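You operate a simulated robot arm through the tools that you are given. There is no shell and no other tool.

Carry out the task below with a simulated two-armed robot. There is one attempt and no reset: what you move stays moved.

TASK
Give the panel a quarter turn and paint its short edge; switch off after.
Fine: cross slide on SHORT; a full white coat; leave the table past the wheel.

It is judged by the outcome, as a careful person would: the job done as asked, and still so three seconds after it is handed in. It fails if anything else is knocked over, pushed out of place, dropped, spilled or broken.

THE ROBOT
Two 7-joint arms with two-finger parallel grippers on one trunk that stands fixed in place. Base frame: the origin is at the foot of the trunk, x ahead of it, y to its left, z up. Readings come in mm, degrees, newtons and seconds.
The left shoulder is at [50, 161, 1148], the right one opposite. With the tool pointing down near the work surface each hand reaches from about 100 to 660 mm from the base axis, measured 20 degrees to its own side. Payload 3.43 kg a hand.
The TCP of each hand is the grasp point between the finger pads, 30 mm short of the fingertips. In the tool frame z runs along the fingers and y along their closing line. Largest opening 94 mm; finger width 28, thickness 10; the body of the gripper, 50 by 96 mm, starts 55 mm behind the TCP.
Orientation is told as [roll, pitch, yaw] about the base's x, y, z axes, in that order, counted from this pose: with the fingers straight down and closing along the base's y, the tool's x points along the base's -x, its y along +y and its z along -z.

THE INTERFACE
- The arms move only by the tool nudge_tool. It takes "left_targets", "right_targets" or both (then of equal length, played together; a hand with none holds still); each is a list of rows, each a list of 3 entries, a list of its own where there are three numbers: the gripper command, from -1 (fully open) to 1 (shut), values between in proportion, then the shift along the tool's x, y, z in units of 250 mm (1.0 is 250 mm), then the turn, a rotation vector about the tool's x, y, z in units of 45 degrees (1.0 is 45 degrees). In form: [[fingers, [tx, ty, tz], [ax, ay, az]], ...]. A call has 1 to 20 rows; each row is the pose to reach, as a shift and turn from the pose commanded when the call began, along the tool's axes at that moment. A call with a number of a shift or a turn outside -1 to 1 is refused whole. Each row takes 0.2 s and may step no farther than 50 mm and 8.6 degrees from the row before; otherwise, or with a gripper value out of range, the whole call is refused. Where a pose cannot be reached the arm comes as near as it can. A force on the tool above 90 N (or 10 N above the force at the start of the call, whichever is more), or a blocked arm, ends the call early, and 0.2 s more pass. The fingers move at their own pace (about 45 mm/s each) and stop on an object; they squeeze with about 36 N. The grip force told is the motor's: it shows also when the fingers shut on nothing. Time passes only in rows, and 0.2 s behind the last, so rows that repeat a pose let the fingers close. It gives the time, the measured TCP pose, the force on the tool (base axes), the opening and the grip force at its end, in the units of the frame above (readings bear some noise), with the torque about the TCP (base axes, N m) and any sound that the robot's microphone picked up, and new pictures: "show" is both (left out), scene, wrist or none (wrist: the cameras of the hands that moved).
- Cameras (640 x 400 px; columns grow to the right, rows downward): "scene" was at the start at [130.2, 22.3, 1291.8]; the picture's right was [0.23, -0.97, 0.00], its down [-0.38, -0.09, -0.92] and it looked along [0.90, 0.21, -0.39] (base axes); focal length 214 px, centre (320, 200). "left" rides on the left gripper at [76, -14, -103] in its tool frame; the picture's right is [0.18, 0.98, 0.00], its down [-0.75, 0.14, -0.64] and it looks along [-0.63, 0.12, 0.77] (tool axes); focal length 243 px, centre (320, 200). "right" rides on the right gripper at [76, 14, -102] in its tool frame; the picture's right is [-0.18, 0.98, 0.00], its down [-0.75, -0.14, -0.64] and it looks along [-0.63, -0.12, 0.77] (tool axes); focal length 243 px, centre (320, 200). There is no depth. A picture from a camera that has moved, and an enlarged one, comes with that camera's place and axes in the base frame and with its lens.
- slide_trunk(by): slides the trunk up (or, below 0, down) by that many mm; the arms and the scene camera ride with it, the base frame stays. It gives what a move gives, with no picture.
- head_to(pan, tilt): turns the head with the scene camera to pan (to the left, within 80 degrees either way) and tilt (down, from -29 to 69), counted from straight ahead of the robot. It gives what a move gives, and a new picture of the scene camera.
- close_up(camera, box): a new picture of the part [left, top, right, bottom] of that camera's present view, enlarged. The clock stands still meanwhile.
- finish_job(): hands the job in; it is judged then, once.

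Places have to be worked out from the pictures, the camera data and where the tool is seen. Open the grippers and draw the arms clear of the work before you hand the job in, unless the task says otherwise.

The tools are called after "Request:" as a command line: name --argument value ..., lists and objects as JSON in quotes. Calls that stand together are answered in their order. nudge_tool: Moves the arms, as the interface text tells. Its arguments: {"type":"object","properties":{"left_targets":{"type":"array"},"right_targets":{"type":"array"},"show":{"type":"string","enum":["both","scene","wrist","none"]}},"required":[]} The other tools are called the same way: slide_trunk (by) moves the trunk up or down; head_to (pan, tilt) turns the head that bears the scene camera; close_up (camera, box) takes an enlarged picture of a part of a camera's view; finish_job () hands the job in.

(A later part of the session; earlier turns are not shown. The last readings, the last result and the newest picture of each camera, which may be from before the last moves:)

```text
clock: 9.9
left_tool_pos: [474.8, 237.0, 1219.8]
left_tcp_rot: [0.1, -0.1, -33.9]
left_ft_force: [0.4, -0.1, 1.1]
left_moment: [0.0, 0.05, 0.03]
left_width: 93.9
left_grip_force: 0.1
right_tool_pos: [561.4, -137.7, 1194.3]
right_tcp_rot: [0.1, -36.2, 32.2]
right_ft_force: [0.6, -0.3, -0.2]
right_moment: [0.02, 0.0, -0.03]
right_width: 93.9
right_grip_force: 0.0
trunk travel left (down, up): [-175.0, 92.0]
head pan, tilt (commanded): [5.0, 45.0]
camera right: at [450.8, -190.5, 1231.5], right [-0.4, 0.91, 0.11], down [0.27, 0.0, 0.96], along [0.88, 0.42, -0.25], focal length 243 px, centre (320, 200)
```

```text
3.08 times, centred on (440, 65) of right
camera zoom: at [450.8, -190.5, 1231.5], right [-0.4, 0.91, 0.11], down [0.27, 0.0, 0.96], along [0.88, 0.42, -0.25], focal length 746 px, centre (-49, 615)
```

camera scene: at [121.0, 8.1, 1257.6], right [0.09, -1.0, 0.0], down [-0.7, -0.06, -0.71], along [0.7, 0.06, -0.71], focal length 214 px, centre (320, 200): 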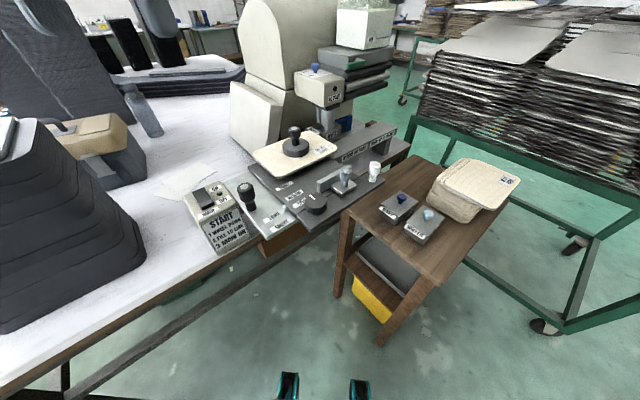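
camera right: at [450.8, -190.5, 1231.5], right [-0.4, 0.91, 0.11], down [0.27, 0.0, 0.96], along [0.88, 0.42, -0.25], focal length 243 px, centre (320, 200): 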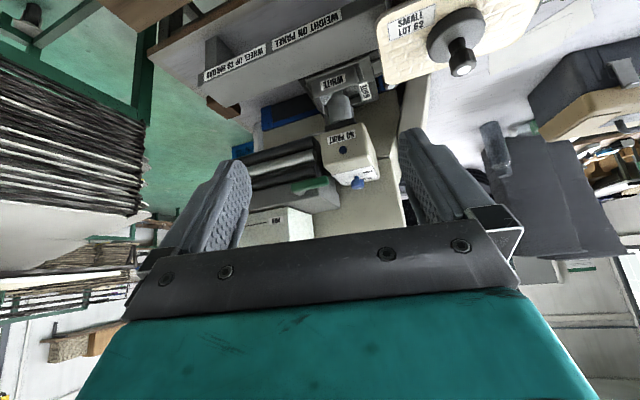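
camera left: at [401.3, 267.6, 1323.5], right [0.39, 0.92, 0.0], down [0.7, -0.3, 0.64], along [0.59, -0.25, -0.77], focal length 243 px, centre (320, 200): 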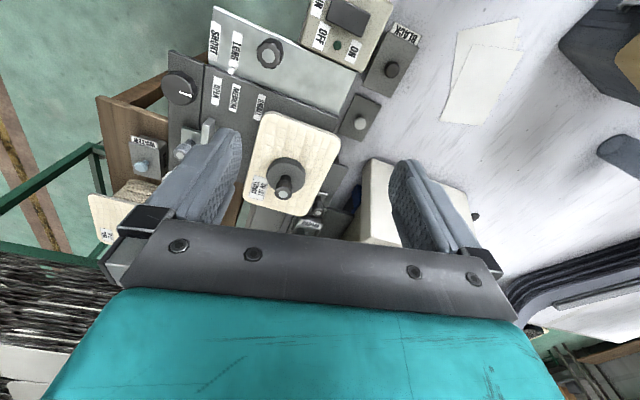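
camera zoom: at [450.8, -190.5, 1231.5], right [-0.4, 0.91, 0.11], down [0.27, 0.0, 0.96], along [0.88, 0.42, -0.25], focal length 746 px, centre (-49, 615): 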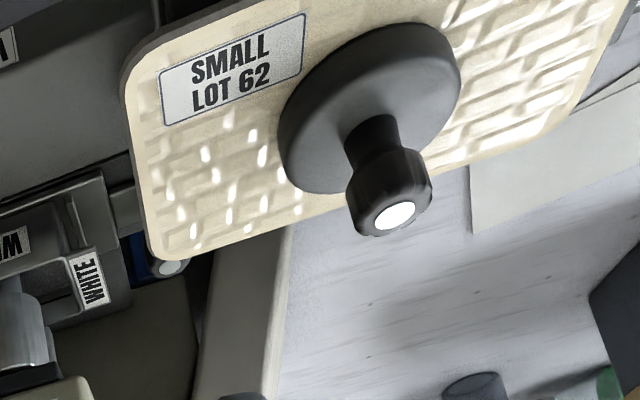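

The tray shows a fill line inside and no paint; the dial reads THIN/MID/THICK. Now I'll study the table seams and the knob by the tray from the left camera.

Request:
close_up --camera "left" --box '[190, 10, 290, 90]'

Request:
close_up --camera "left" --box '[310, 165, 374, 215]'

Request:
close_up --camera "left" --box '[310, 70, 410, 150]'

Request:
close_up --camera "scene" --box '[235, 175, 299, 225]'

Request:
close_up --camera "scene" --box '[280, 190, 344, 240]'

```text
5.00 times, centred on (240, 50) of left
camera zoom: at [403.9, 268.7, 1321.8], right [0.4, 0.92, 0.0], down [0.7, -0.3, 0.64], along [0.59, -0.25, -0.77], focal length 1213 px, centre (720, 950)
```

zoom: 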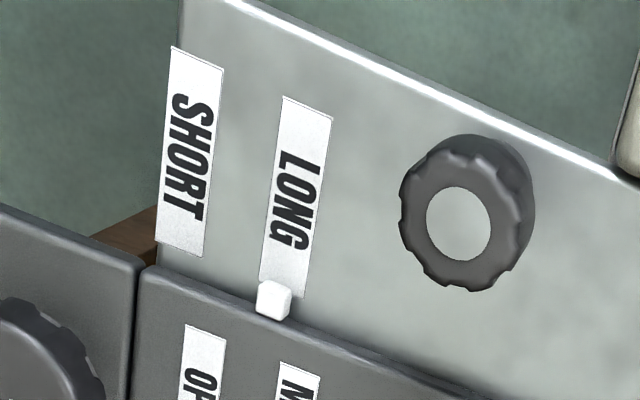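

```text
8.00 times, centred on (342, 190) of left
camera zoom: at [403.9, 268.7, 1321.8], right [0.4, 0.92, 0.0], down [0.7, -0.3, 0.64], along [0.59, -0.25, -0.77], focal length 1941 px, centre (144, 280)
```

zoom: 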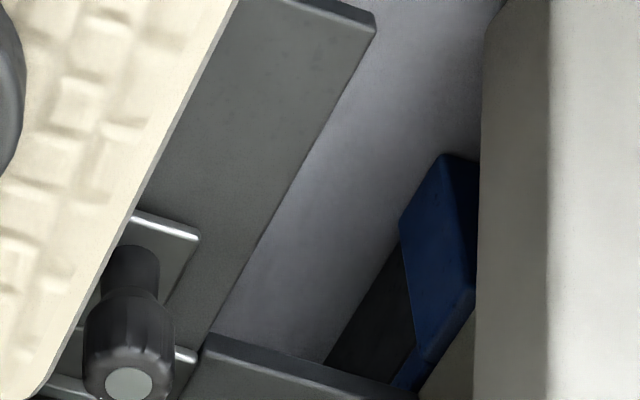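

```text
5.00 times, centred on (360, 110) of left
camera zoom: at [403.9, 268.7, 1321.8], right [0.4, 0.92, 0.0], down [0.7, -0.3, 0.64], along [0.59, -0.25, -0.77], focal length 1213 px, centre (120, 650)
```

zoom: 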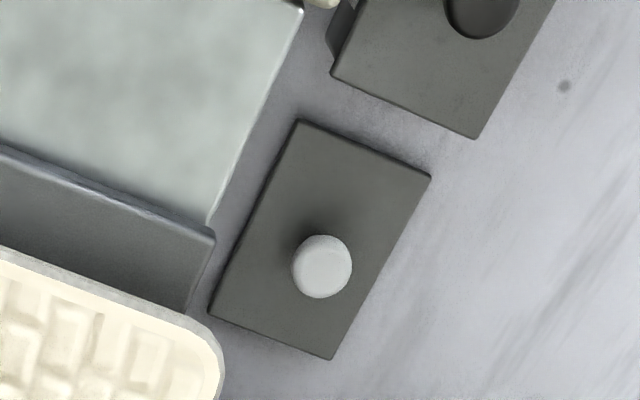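

```text
8.00 times, centred on (267, 200) of scene
camera zoom: at [121.3, 8.2, 1257.5], right [0.09, -1.0, 0.0], down [-0.7, -0.06, -0.71], along [0.7, 0.06, -0.71], focal length 1716 px, centre (744, 200)
```

zoom: 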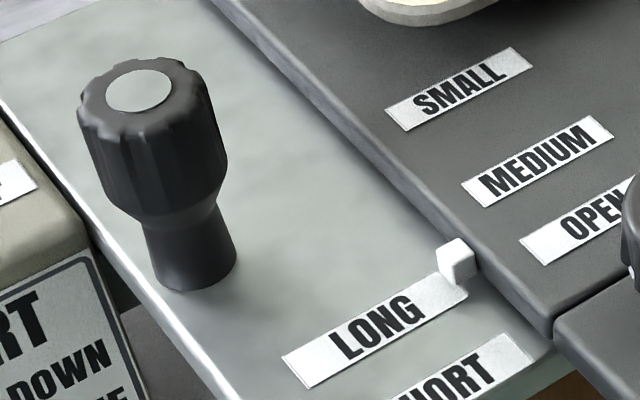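

```text
8.00 times, centred on (312, 215) of scene
camera zoom: at [121.3, 8.2, 1257.5], right [0.09, -1.0, 0.0], down [-0.7, -0.06, -0.71], along [0.7, 0.06, -0.71], focal length 1716 px, centre (384, 80)
```

zoom: 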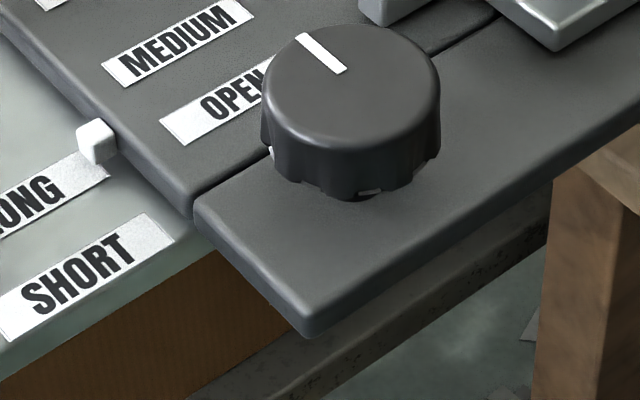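

The nub belongs to the dark plate, which sits over the light plate (so the light plate with the black handle is likely the table, the dark plates the cross slide with the white handle). I also noticed a knob on top of the housing; I'll raise the head view to inspect it.

Request:
head_to --pan 8 --tilt 20

Request:
close_up --camera "scene" --box '[260, 70, 420, 170]'

Request:
close_up --camera "scene" --box '[300, 90, 364, 130]'

Request:
close_up --camera "scene" --box '[290, 160, 386, 220]'

```text
clock: 10.8
left_tool_pos: [474.2, 237.4, 1219.8]
left_tcp_rot: [0.0, -0.1, -33.9]
left_ft_force: [0.2, 0.6, 0.1]
left_moment: [-0.03, 0.0, 0.02]
left_width: 94.1
left_grip_force: 0.1
right_tool_pos: [561.3, -136.4, 1194.2]
right_tcp_rot: [0.1, -36.2, 32.3]
right_ft_force: [0.0, -0.5, -0.3]
right_moment: [0.04, 0.0, -0.01]
right_width: 93.8
right_grip_force: 0.1
trunk travel left (down, up): [-175.0, 92.0]
head pan, tilt (commanded): [8.0, 20.0]
camera scene: at [132.2, 13.9, 1296.2], right [0.14, -0.99, 0.0], down [-0.34, -0.05, -0.94], along [0.93, 0.13, -0.34], focal length 214 px, centre (320, 200)
```

scene: 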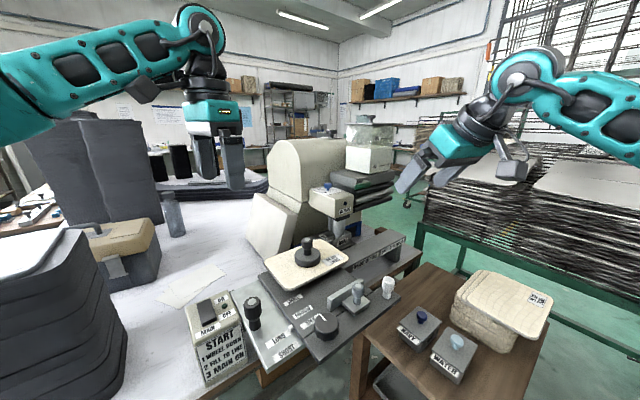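

```text
4.00 times, centred on (340, 120) of scene
camera zoom: at [132.2, 13.9, 1296.2], right [0.14, -0.99, 0.0], down [-0.34, -0.05, -0.94], along [0.93, 0.13, -0.34], focal length 858 px, centre (240, 520)
```

zoom: 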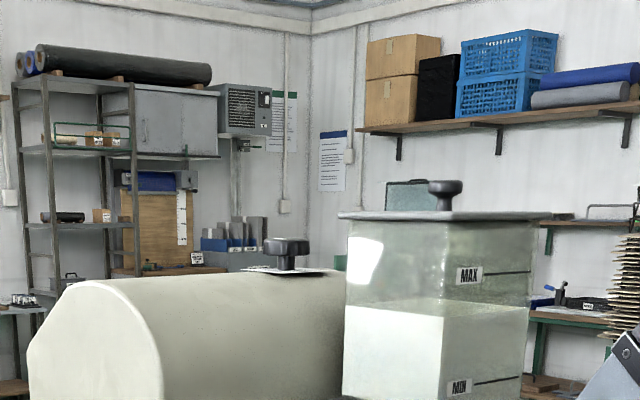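

```text
10.00 times, centred on (332, 110) of scene
camera zoom: at [132.2, 13.9, 1296.2], right [0.14, -0.99, 0.0], down [-0.34, -0.05, -0.94], along [0.93, 0.13, -0.34], focal length 2145 px, centre (200, 1100)
```

zoom: 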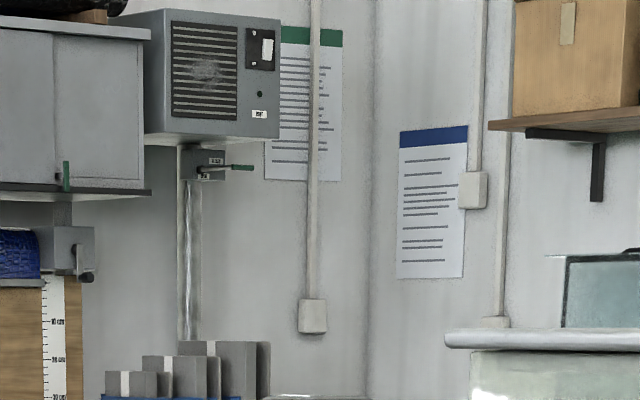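

```text
6.67 times, centred on (338, 190) of scene
camera zoom: at [132.2, 13.9, 1296.2], right [0.14, -0.99, 0.0], down [-0.34, -0.05, -0.94], along [0.93, 0.13, -0.34], focal length 1430 px, centre (200, 267)
```

zoom: 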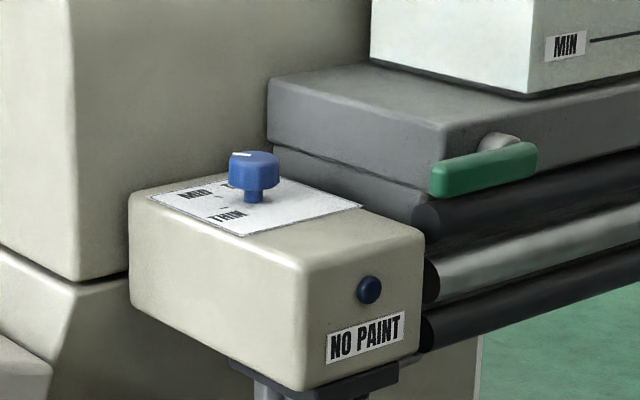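

The housing-top knob is far out of reach and likely incidental. I'll inspect the tray interior and wheel at high zoom from the right camera.

Request:
close_up --camera "right" --box '[312, 75, 376, 115]'

Request:
close_up --camera "right" --box '[324, 90, 372, 120]'

Request:
close_up --camera "right" --box '[370, 50, 434, 110]'

Request:
close_up --camera "right" --box '[160, 0, 400, 100]'

```text
10.00 times, centred on (344, 95) of right
camera zoom: at [450.2, -190.7, 1231.9], right [-0.4, 0.91, 0.11], down [0.27, 0.0, 0.96], along [0.88, 0.42, -0.25], focal length 2426 px, centre (80, 1250)
```

zoom: 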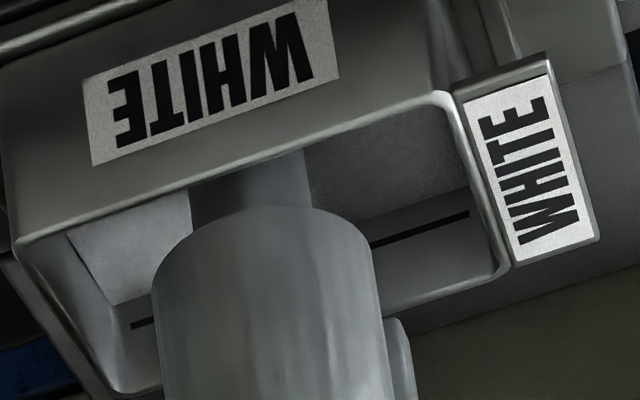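

```text
13.33 times, centred on (348, 105) of right
camera zoom: at [450.2, -190.7, 1231.9], right [-0.4, 0.91, 0.11], down [0.27, 0.0, 0.96], along [0.88, 0.42, -0.25], focal length 3235 px, centre (-53, 1467)
```

zoom: 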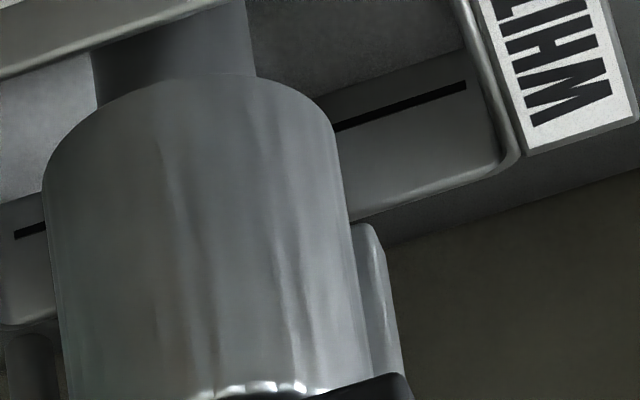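

```text
6.67 times, centred on (402, 80) of right
camera zoom: at [450.2, -190.7, 1231.9], right [-0.4, 0.91, 0.11], down [0.27, 0.0, 0.96], along [0.88, 0.42, -0.25], focal length 1618 px, centre (-227, 1000)
```

zoom: 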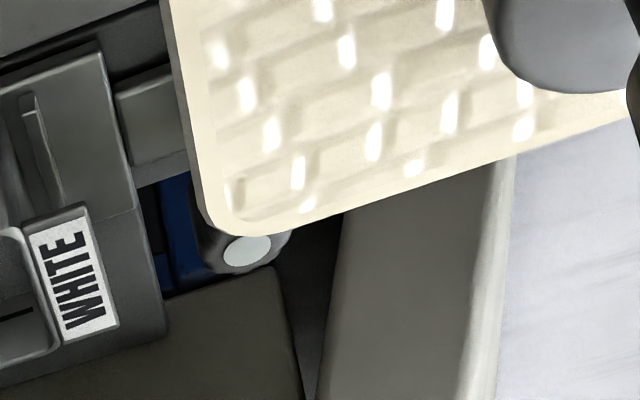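

```text
2.67 times, centred on (280, 50) of right
camera zoom: at [450.2, -190.7, 1231.9], right [-0.4, 0.91, 0.11], down [0.27, 0.0, 0.96], along [0.88, 0.42, -0.25], focal length 647 px, centre (427, 600)
```

zoom: 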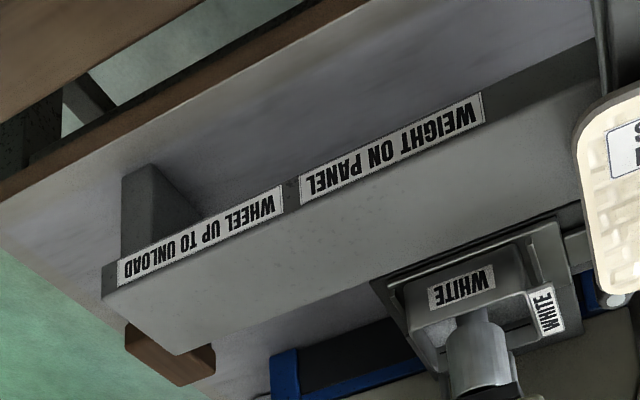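

The tray looks empty below its inner line; the green lever is about (794..842, -6..-57, 1100) under the tank and the dial at (846,86,1093). I'll zoom on the lever and block for labels.

Request:
close_up --camera "scene" --box '[345, 165, 401, 200]'

Request:
close_up --camera "scene" --box '[320, 215, 368, 245]'

Request:
close_up --camera "right" --box '[270, 160, 350, 210]'

Request:
close_up --camera "scene" --box '[240, 200, 340, 260]'

```text
11.43 times, centred on (373, 182) of scene
camera zoom: at [132.2, 13.9, 1296.2], right [0.14, -0.99, 0.0], down [-0.34, -0.05, -0.94], along [0.93, 0.13, -0.34], focal length 2451 px, centre (-286, 400)
```

zoom: 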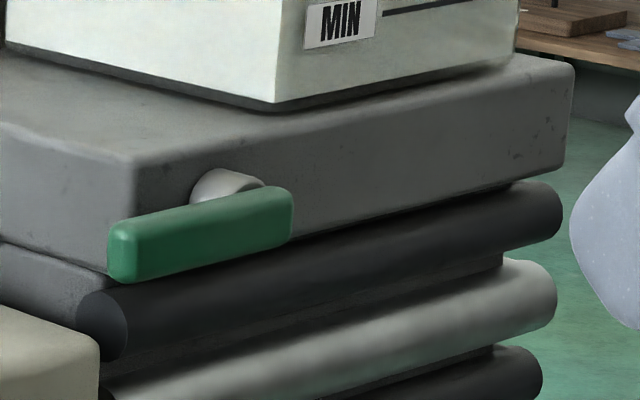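

```text
13.33 times, centred on (344, 230) of scene
camera zoom: at [132.2, 13.9, 1296.2], right [0.14, -0.99, 0.0], down [-0.34, -0.05, -0.94], along [0.93, 0.13, -0.34], focal length 2860 px, centre (0, -200)
```

zoom: 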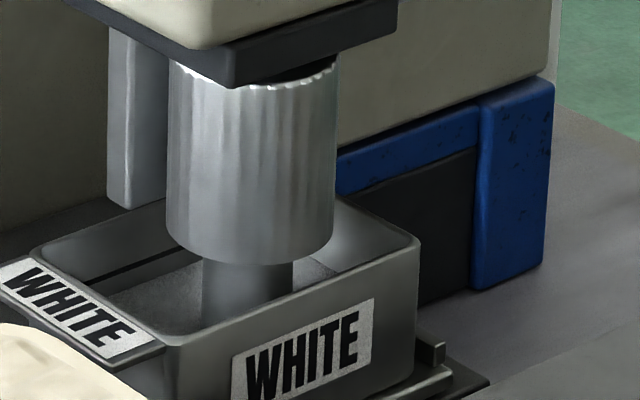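

```text
8.00 times, centred on (310, 185) of right
camera zoom: at [450.2, -190.7, 1231.9], right [-0.4, 0.91, 0.11], down [0.27, 0.0, 0.96], along [0.88, 0.42, -0.25], focal length 1941 px, centre (400, 320)
```

zoom: 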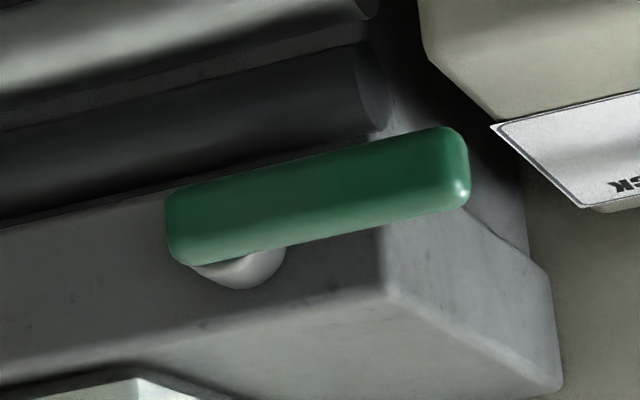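

```text
6.40 times, centred on (290, 230) of scene
camera zoom: at [132.2, 13.9, 1296.2], right [0.14, -0.99, 0.0], down [-0.34, -0.05, -0.94], along [0.93, 0.13, -0.34], focal length 1373 px, centre (512, 8)
```

zoom: 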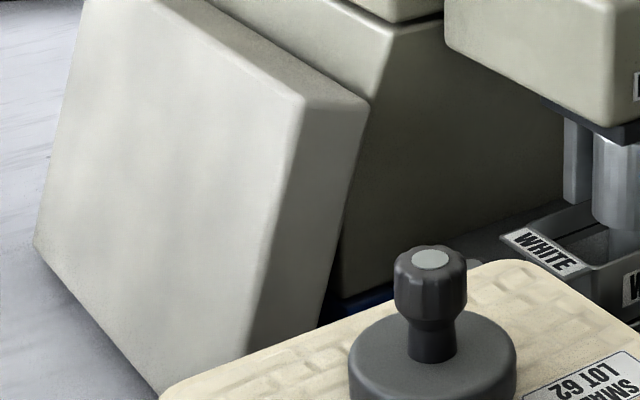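

No labels on the lever. To see beneath the panel and between the plates I'll draw the right hand back and then lower the trunk for a low scene view.

Request:
nudge_tool --right_targets '[[-1, [0.07, 0, -0.075], [0, 0.16, 0]], [-1, [0.14, 0, -0.15], [0, 0.32, 0]], [-1, [0.21, 0, -0.225], [0, 0.48, 0]], [-1, [0.28, 0, -0.3], [0, 0.64, 0]], [-1, [0.346, 0, -0.375], [0, 0.8, 0]]]' --show "none"

Request:
slide_trunk --by -170

Request:
head_to --pan 10 --tilt 22

Request:
close_up --camera "scene" --box '[230, 150, 410, 270]'

```text
clock: 11.9
left_tool_pos: [474.0, 237.3, 1219.4]
left_tcp_rot: [0.0, -0.2, -33.9]
left_ft_force: [-0.3, -0.2, -0.8]
left_moment: [0.01, 0.01, -0.01]
left_width: 94.0
left_grip_force: 0.1
right_tool_pos: [456.4, -203.3, 1220.6]
right_tcp_rot: [0.1, 0.0, 32.5]
right_ft_force: [0.0, -0.3, -0.4]
right_moment: [-0.01, -0.03, -0.03]
right_width: 94.0
right_grip_force: 0.1
trunk travel left (down, up): [-175.0, 92.0]
head pan, tilt (commanded): [8.0, 20.0]
```

```text
clock: 13.9
left_tool_pos: [475.3, 238.0, 1050.4]
left_tcp_rot: [0.0, -0.2, -34.0]
left_ft_force: [0.1, -0.3, 0.3]
left_moment: [0.0, 0.0, 0.03]
left_width: 93.9
left_grip_force: 0.1
right_tool_pos: [456.8, -204.2, 1050.0]
right_tcp_rot: [0.2, -0.1, 32.3]
right_ft_force: [0.1, 0.2, 0.1]
right_moment: [0.03, 0.02, 0.01]
right_width: 94.0
right_grip_force: 0.0
trunk travel left (down, up): [-5.0, 262.0]
head pan, tilt (commanded): [8.0, 20.0]
```

```text
clock: 14.5
left_tool_pos: [474.2, 237.1, 1049.4]
left_tcp_rot: [-0.1, 0.0, -33.9]
left_ft_force: [-0.1, 0.1, 0.0]
left_moment: [-0.03, -0.03, 0.0]
left_width: 94.2
left_grip_force: 0.2
right_tool_pos: [456.5, -202.4, 1049.7]
right_tcp_rot: [0.1, -0.1, 32.4]
right_ft_force: [-0.3, 0.5, 0.6]
right_moment: [0.05, 0.0, 0.02]
right_width: 94.0
right_grip_force: 0.1
trunk travel left (down, up): [-5.0, 262.0]
head pan, tilt (commanded): [10.0, 22.0]
camera scene: at [131.4, 17.1, 1123.0], right [0.17, -0.98, 0.0], down [-0.37, -0.07, -0.93], along [0.91, 0.16, -0.37], focal length 214 px, centre (320, 200)
```

scene: 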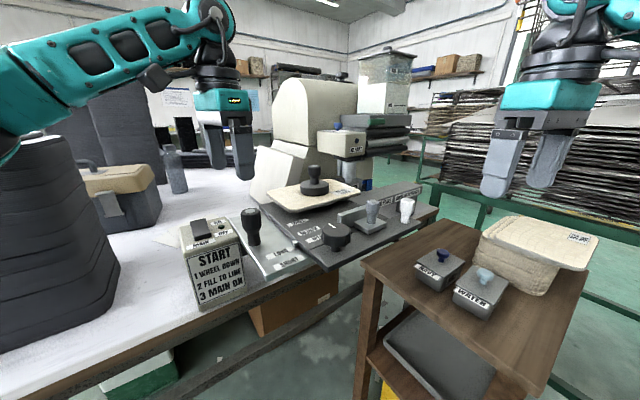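

```text
3.33 times, centred on (320, 210) of scene
camera zoom: at [131.4, 17.1, 1123.0], right [0.17, -0.98, 0.0], down [-0.37, -0.07, -0.93], along [0.91, 0.16, -0.37], focal length 715 px, centre (320, 167)
```

zoom: 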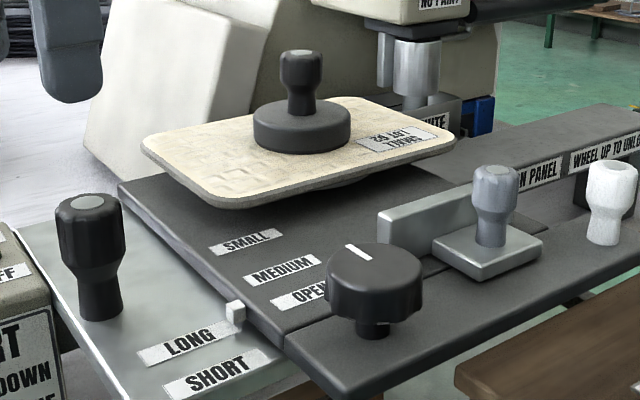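

The low view shows the panel raised on something above the dark plate. Zooming under the panel and along the plate edges.

Request:
close_up --camera "scene" --box '[260, 175, 372, 245]'

Request:
close_up --camera "scene" --box '[310, 205, 374, 245]'

Request:
close_up --camera "scene" --box '[280, 220, 360, 280]'

Request:
close_up --camera "scene" --box '[330, 130, 410, 190]'

Request:
close_up --camera "scene" --box '[170, 210, 350, 340]'

```text
5.71 times, centred on (316, 210) of scene
camera zoom: at [131.4, 17.1, 1123.0], right [0.17, -0.98, 0.0], down [-0.37, -0.07, -0.93], along [0.91, 0.16, -0.37], focal length 1226 px, centre (343, 143)
```

zoom: 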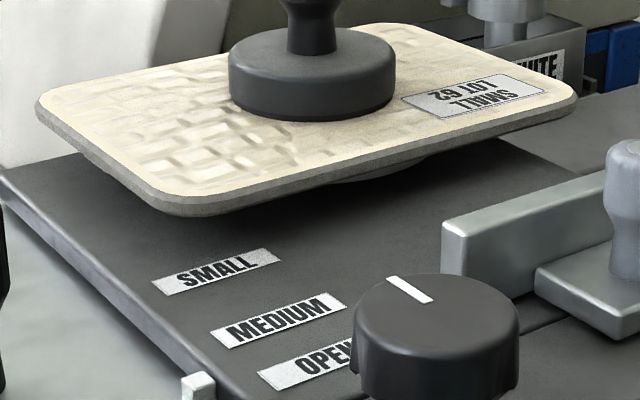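

```text
10.00 times, centred on (342, 225) of scene
camera zoom: at [131.4, 17.1, 1123.0], right [0.17, -0.98, 0.0], down [-0.37, -0.07, -0.93], along [0.91, 0.16, -0.37], focal length 2145 px, centre (100, -50)
```

zoom: 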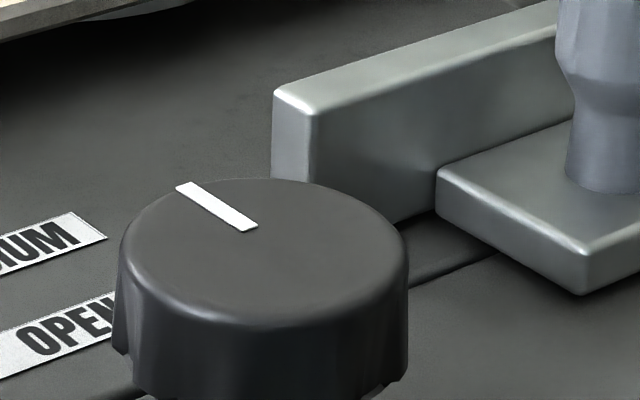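

```text
6.67 times, centred on (320, 250) of scene
camera zoom: at [131.4, 17.1, 1123.0], right [0.17, -0.98, 0.0], down [-0.37, -0.07, -0.93], along [0.91, 0.16, -0.37], focal length 1430 px, centre (320, -133)
```

zoom: 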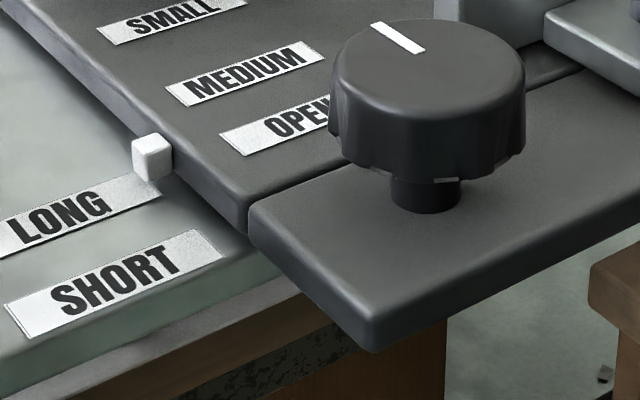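

```text
6.67 times, centred on (370, 160) of scene
camera zoom: at [131.4, 17.1, 1123.0], right [0.17, -0.98, 0.0], down [-0.37, -0.07, -0.93], along [0.91, 0.16, -0.37], focal length 1430 px, centre (-13, 467)
```

zoom: 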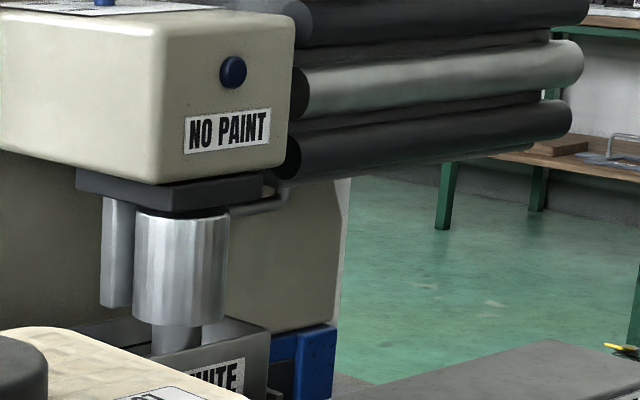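

```text
3.08 times, centred on (260, 275) of scene
camera zoom: at [131.4, 17.1, 1123.0], right [0.17, -0.98, 0.0], down [-0.37, -0.07, -0.93], along [0.91, 0.16, -0.37], focal length 660 px, centre (505, -31)
```

zoom: 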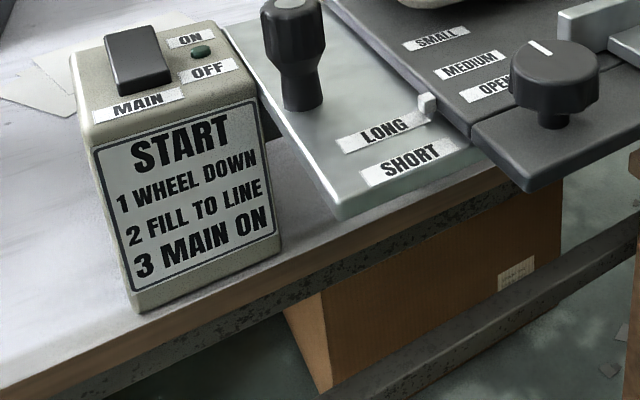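

The panel rests on a disc under it (turntable), likely driven by the pointer knob on the apron. I'll check the left wrist view from its lowered place to see the knob by the tray.

Request:
close_up --camera "left" --box '[0, 0, 640, 400]'

Request:
close_up --camera "right" --box '[0, 0, 640, 400]'

```text
1.00 times, centred on (320, 200) of left (not enlarged: the box is as wide or as high as the picture)
camera zoom: at [403.5, 268.7, 1152.0], right [0.4, 0.92, 0.0], down [0.7, -0.3, 0.64], along [0.59, -0.25, -0.77], focal length 243 px, centre (320, 200)
```

zoom: 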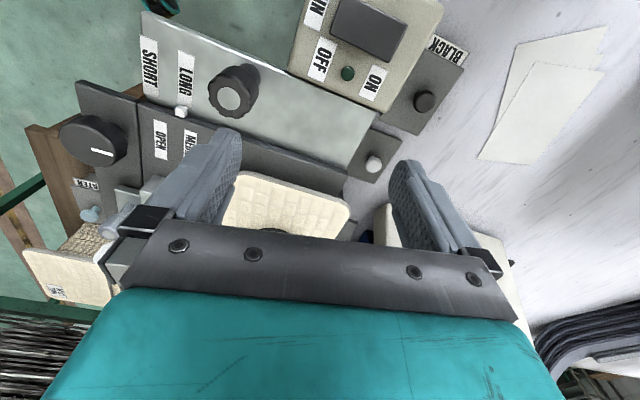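

```text
1.00 times, centred on (320, 200) of right (not enlarged: the box is as wide or as high as the picture)
camera zoom: at [384.1, -232.6, 1152.3], right [-0.37, 0.93, 0.0], down [0.71, 0.28, 0.64], along [0.6, 0.24, -0.77], focal length 243 px, centre (320, 200)
```

zoom: 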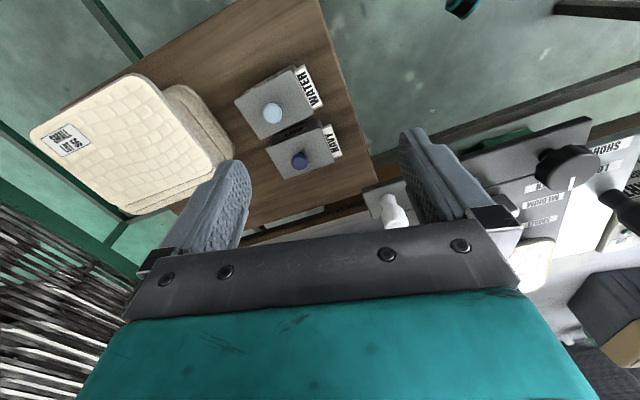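

I'll pitch the left hand so its camera looks under the head toward the knob and tray from the left side.

Request:
nudge_tool --left_targets '[[-1, [0, 0, -0.03], [0, -0.18, 0]], [-1, [0, 0, -0.06], [0, -0.36, 0]], [-1, [0, 0, -0.09], [0, -0.54, 0]], [-1, [0, 0, -0.12], [0, -0.72, 0]], [-1, [0, 0, -0.15], [0, -0.88, 0]]]' --show "wrist"

Request:
close_up --camera "left" --box '[220, 40, 400, 160]'

```text
clock: 15.7
left_tool_pos: [473.6, 237.4, 1087.0]
left_tcp_rot: [0.0, -39.7, -33.8]
left_ft_force: [-0.1, -0.3, 0.5]
left_moment: [-0.01, 0.0, 0.01]
left_width: 93.8
left_grip_force: 0.0
right_tool_pos: [456.9, -203.1, 1050.3]
right_tcp_rot: [0.0, -0.1, 32.4]
right_ft_force: [0.2, -0.5, -0.2]
right_moment: [0.0, 0.0, -0.03]
right_width: 94.0
right_grip_force: 0.0
trunk travel left (down, up): [-5.0, 262.0]
head pan, tilt (commanded): [10.0, 22.0]
camera left: at [363.3, 295.4, 1116.6], right [0.43, 0.89, -0.12], down [0.22, 0.02, 0.98], along [0.88, -0.45, -0.18], focal length 243 px, centre (320, 200)
```

left: 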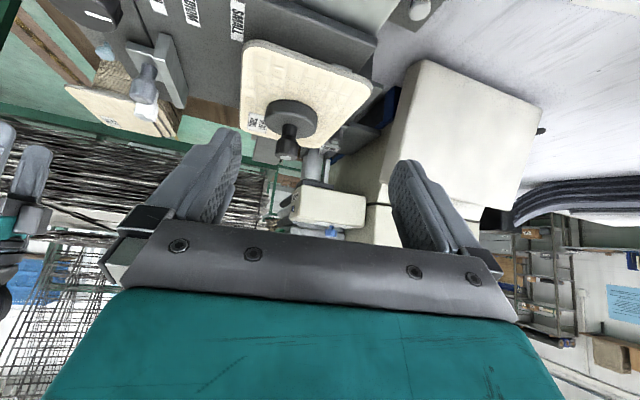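

```text
3.33 times, centred on (310, 100) of left
camera zoom: at [363.3, 295.4, 1116.6], right [0.43, 0.89, -0.12], down [0.22, 0.02, 0.98], along [0.88, -0.45, -0.18], focal length 809 px, centre (353, 533)
```

zoom: 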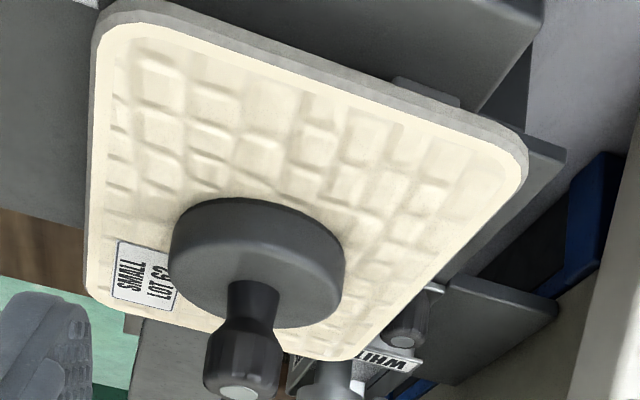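

Request:
close_up --camera "left" --box '[310, 100, 406, 180]'

Request:
close_up --camera "left" --box '[270, 130, 398, 240]'

Request:
close_up --camera "left" --box '[300, 20, 400, 110]'

```text
5.00 times, centred on (358, 140) of left
camera zoom: at [363.3, 295.4, 1116.6], right [0.43, 0.89, -0.12], down [0.22, 0.02, 0.98], along [0.88, -0.45, -0.18], focal length 1213 px, centre (130, 500)
```

zoom: 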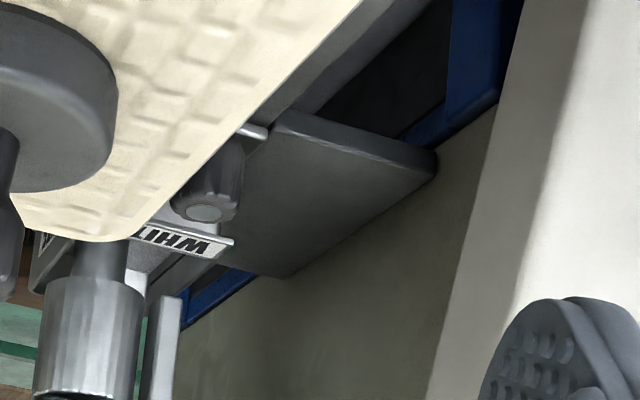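

```text
3.64 times, centred on (334, 185) of left
camera zoom: at [363.3, 295.4, 1116.6], right [0.43, 0.89, -0.12], down [0.22, 0.02, 0.98], along [0.88, -0.45, -0.18], focal length 882 px, centre (269, 254)
```

zoom: 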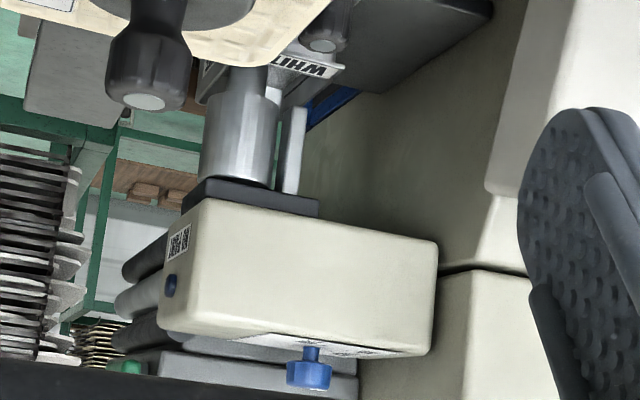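

```text
4.44 times, centred on (350, 65) of left
camera zoom: at [363.3, 295.4, 1116.6], right [0.43, 0.89, -0.12], down [0.22, 0.02, 0.98], along [0.88, -0.45, -0.18], focal length 1078 px, centre (187, 800)
```

zoom: 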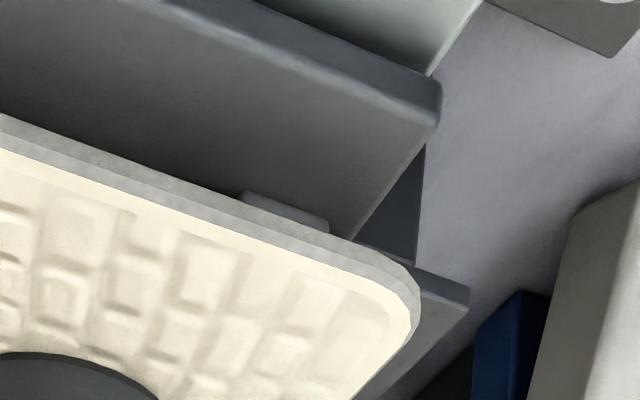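

The carriage-like knob by the tray tops out at about (742,119,924), and the pointer knob on the apron at (413,42,958). I'll raise the trunk fully to see labels on top of the housing and into the tray from above.

Request:
slide_trunk --by 262

Request:
head_to --pan 6 --tilt 25

Request:
close_up --camera "scene" --box '[280, 90, 400, 170]'

Request:
close_up --camera "scene" --box '[290, 120, 338, 150]'

Request:
close_up --camera "scene" --box '[300, 190, 380, 240]'

```text
clock: 18.4
left_tool_pos: [474.0, 239.6, 1348.5]
left_tcp_rot: [0.1, -39.8, -33.9]
left_ft_force: [-0.3, -0.3, 0.4]
left_moment: [-0.03, 0.0, -0.01]
left_width: 94.3
left_grip_force: 0.1
right_tool_pos: [457.4, -203.2, 1312.3]
right_tcp_rot: [0.1, -0.1, 32.4]
right_ft_force: [0.1, -0.6, 0.3]
right_moment: [0.0, 0.01, 0.04]
right_width: 94.0
right_grip_force: 0.1
trunk travel left (down, up): [-267.0, 0.0]
head pan, tilt (commanded): [10.0, 22.0]
```

```text
clock: 19.0
left_tool_pos: [473.8, 237.5, 1348.1]
left_tcp_rot: [0.0, -39.7, -33.9]
left_ft_force: [0.7, 0.4, -0.3]
left_moment: [0.0, -0.02, 0.03]
left_width: 94.0
left_grip_force: 0.2
right_tool_pos: [456.2, -203.2, 1312.2]
right_tcp_rot: [0.0, -0.2, 32.5]
right_ft_force: [-0.3, -0.1, 0.1]
right_moment: [0.01, 0.0, -0.05]
right_width: 94.0
right_grip_force: 0.0
trunk travel left (down, up): [-267.0, 0.0]
head pan, tilt (commanded): [6.0, 25.0]
camera scene: at [131.6, 10.7, 1379.9], right [0.1, -0.99, 0.0], down [-0.42, -0.04, -0.91], along [0.9, 0.1, -0.42], focal length 214 px, centre (320, 200)
```

scene: 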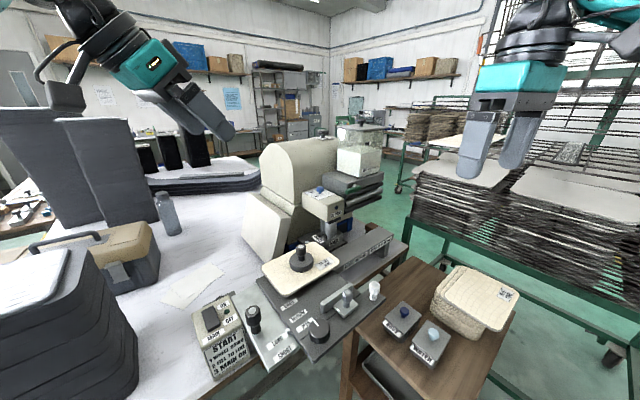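

```text
5.00 times, centred on (340, 130) of scene
camera zoom: at [131.6, 10.7, 1379.9], right [0.1, -0.99, 0.0], down [-0.42, -0.04, -0.91], along [0.9, 0.1, -0.42], focal length 1072 px, centre (220, 550)
```

zoom: 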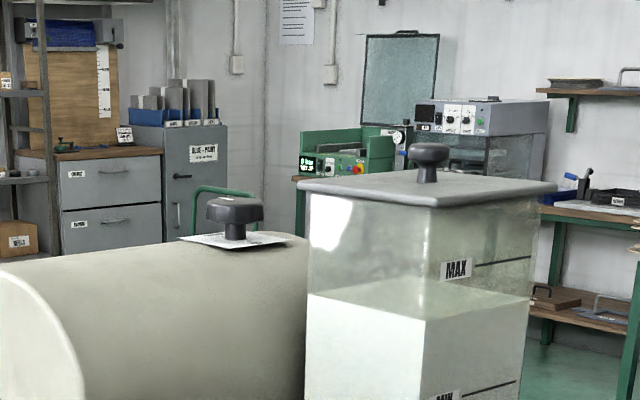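

```text
13.33 times, centred on (314, 135) of scene
camera zoom: at [131.6, 10.7, 1379.9], right [0.1, -0.99, 0.0], down [-0.42, -0.04, -0.91], along [0.9, 0.1, -0.42], focal length 2860 px, centre (400, 1067)
```

zoom: 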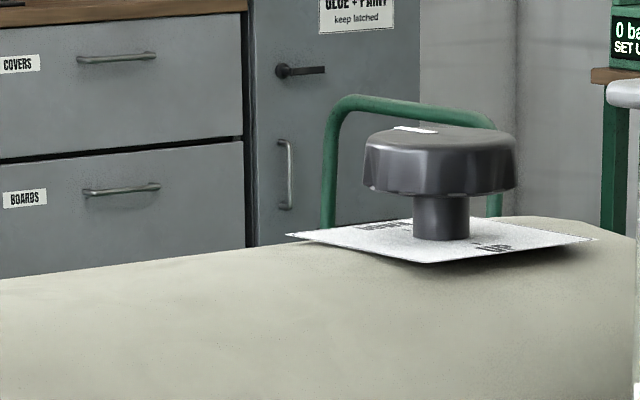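

```text
8.00 times, centred on (340, 215) of scene
camera zoom: at [131.6, 10.7, 1379.9], right [0.1, -0.99, 0.0], down [-0.42, -0.04, -0.91], along [0.9, 0.1, -0.42], focal length 1716 px, centre (160, 80)
```

zoom: 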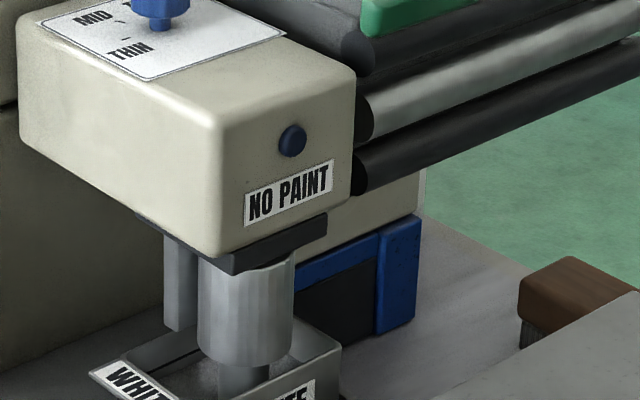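

The housing-top knob has a label plate that seems to read UP and something else — likely the wheel height control. I'll zoom in further.

Request:
close_up --camera "scene" --box '[310, 127, 342, 143]'

Request:
close_up --camera "scene" --box '[312, 134, 326, 142]'

Request:
close_up --camera "left" --box '[0, 0, 640, 400]'

```text
16.00 times, centred on (326, 135) of scene
camera zoom: at [131.6, 10.7, 1379.9], right [0.1, -0.99, 0.0], down [-0.42, -0.04, -0.91], along [0.9, 0.1, -0.42], focal length 3432 px, centre (224, 1240)
```

zoom: 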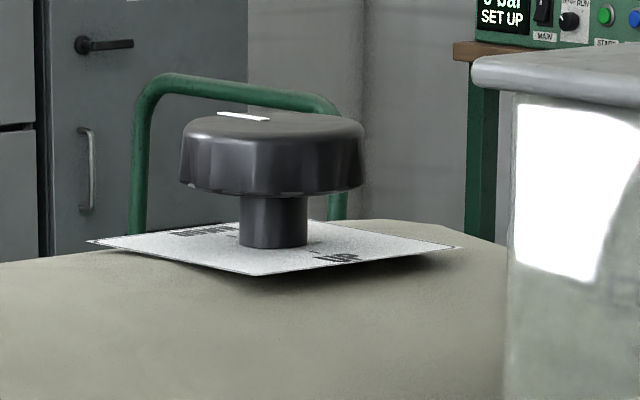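

```text
16.00 times, centred on (319, 138) of scene
camera zoom: at [131.6, 10.7, 1379.9], right [0.1, -0.99, 0.0], down [-0.42, -0.04, -0.91], along [0.9, 0.1, -0.42], focal length 3432 px, centre (336, 1192)
```

zoom: 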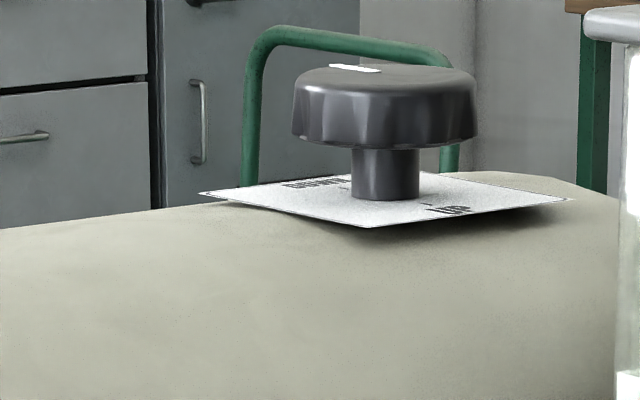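

```text
1.00 times, centred on (320, 200) of left (not enlarged: the box is as wide or as high as the picture)
camera zoom: at [363.4, 295.5, 1378.3], right [0.43, 0.9, -0.12], down [0.22, 0.02, 0.98], along [0.88, -0.45, -0.19], focal length 243 px, centre (320, 200)
```

zoom: 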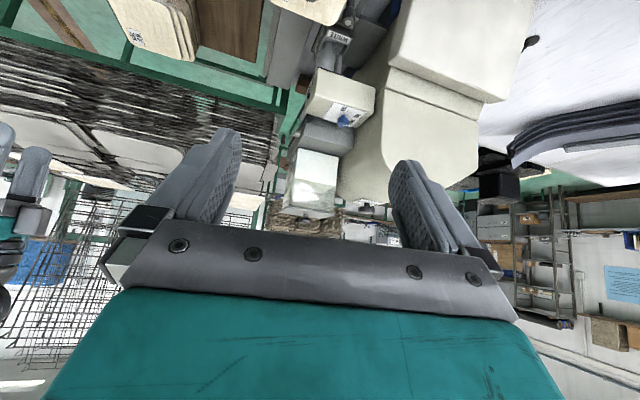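

The top knob reads DOWN/UP with its pointer toward DOWN, so the wheel is already down. Now I'll check whether the tray is filled, from the higher scene and left views.

Request:
close_up --camera "scene" --box '[308, 225, 356, 255]'

Request:
close_up --camera "left" --box '[300, 20, 364, 60]'

Request:
close_up --camera "left" --box '[260, 90, 380, 220]'

Request:
close_up --camera "right" --box '[0, 0, 640, 400]'

```text
13.33 times, centred on (332, 240) of scene
camera zoom: at [131.6, 10.7, 1379.9], right [0.1, -0.99, 0.0], down [-0.42, -0.04, -0.91], along [0.9, 0.1, -0.42], focal length 2860 px, centre (160, -333)
```

zoom: 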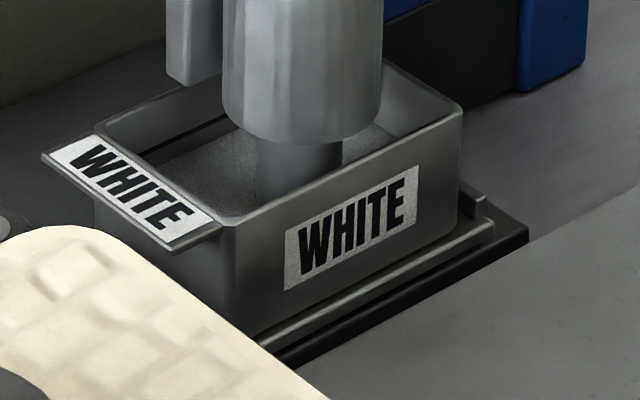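

```text
10.00 times, centred on (332, 40) of left
camera zoom: at [363.4, 295.5, 1378.3], right [0.43, 0.9, -0.12], down [0.22, 0.02, 0.98], along [0.88, -0.45, -0.19], focal length 2426 px, centre (200, 1800)
```

zoom: 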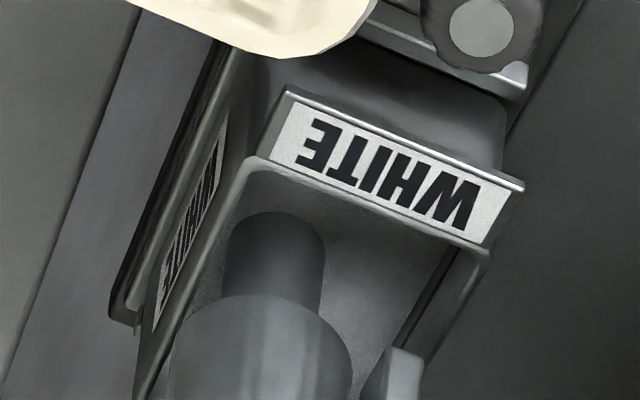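

```text
3.08 times, centred on (320, 155) of left
camera zoom: at [363.4, 295.5, 1378.3], right [0.43, 0.9, -0.12], down [0.22, 0.02, 0.98], along [0.88, -0.45, -0.19], focal length 746 px, centre (320, 338)
```

zoom: 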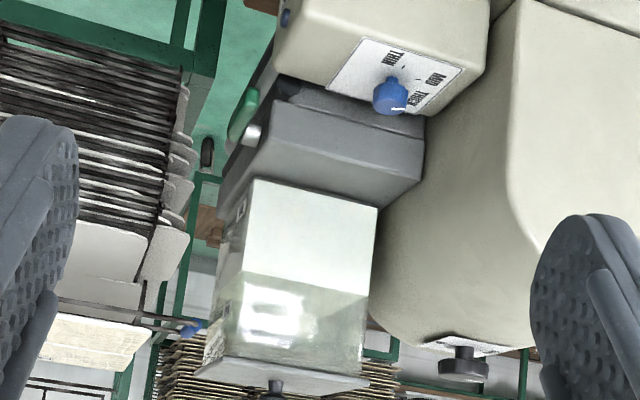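

```text
1.00 times, centred on (320, 200) of right (not enlarged: the box is as wide or as high as the picture)
camera zoom: at [384.0, -232.5, 1414.1], right [-0.37, 0.93, 0.0], down [0.71, 0.28, 0.64], along [0.6, 0.24, -0.77], focal length 243 px, centre (320, 200)
```

zoom: 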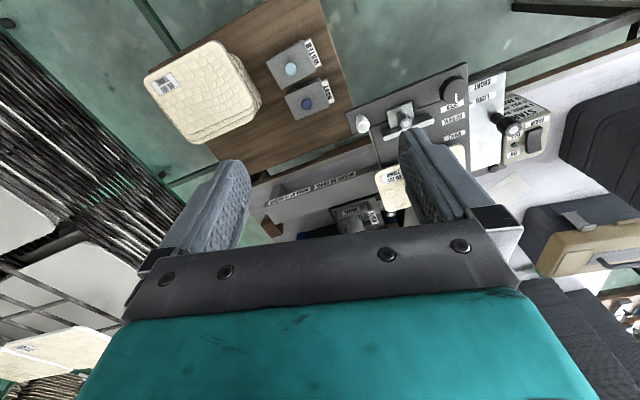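

The tray is dry inside. The left view shows the dial and its three labels now; zooming to read its pointer.

Request:
close_up --camera "left" --box '[315, 95, 371, 130]'

Request:
close_up --camera "left" --box '[290, 110, 346, 145]'

Request:
close_up --camera "left" --box '[350, 195, 390, 220]'

```text
11.43 times, centred on (343, 112) of left
camera zoom: at [363.4, 295.5, 1378.3], right [0.43, 0.9, -0.12], down [0.22, 0.02, 0.98], along [0.88, -0.45, -0.19], focal length 2773 px, centre (57, 1200)
```

zoom: 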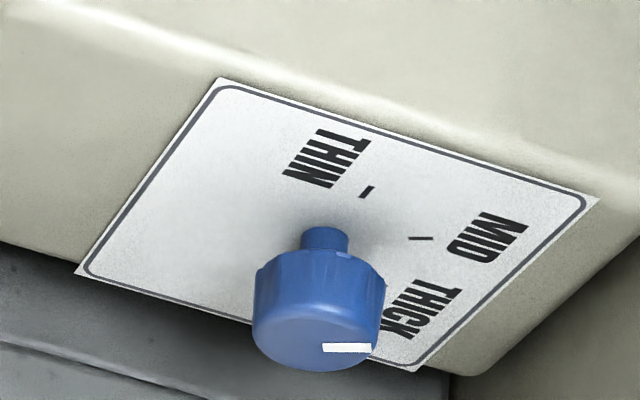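

```text
11.43 times, centred on (318, 128) of left
camera zoom: at [363.4, 295.5, 1378.3], right [0.43, 0.9, -0.12], down [0.22, 0.02, 0.98], along [0.88, -0.45, -0.19], focal length 2773 px, centre (343, 1029)
```

zoom: 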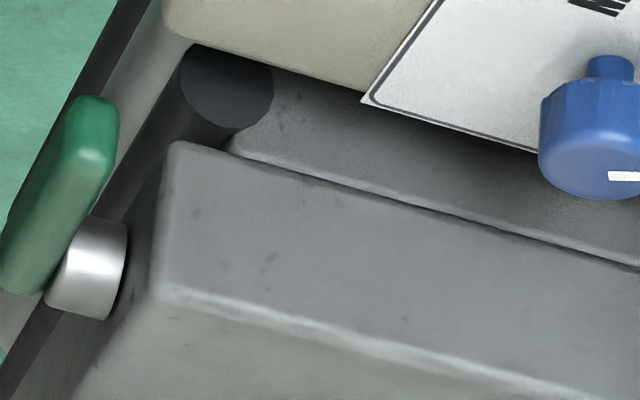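

```text
16.00 times, centred on (370, 208) of left
camera zoom: at [363.4, 295.5, 1378.3], right [0.43, 0.9, -0.12], down [0.22, 0.02, 0.98], along [0.88, -0.45, -0.19], focal length 3882 px, centre (-480, 80)
```

zoom: 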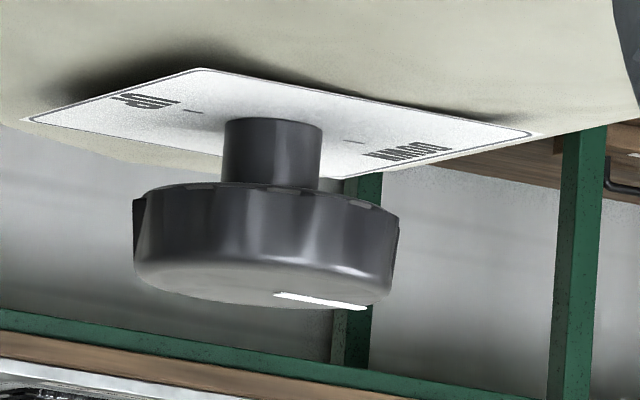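

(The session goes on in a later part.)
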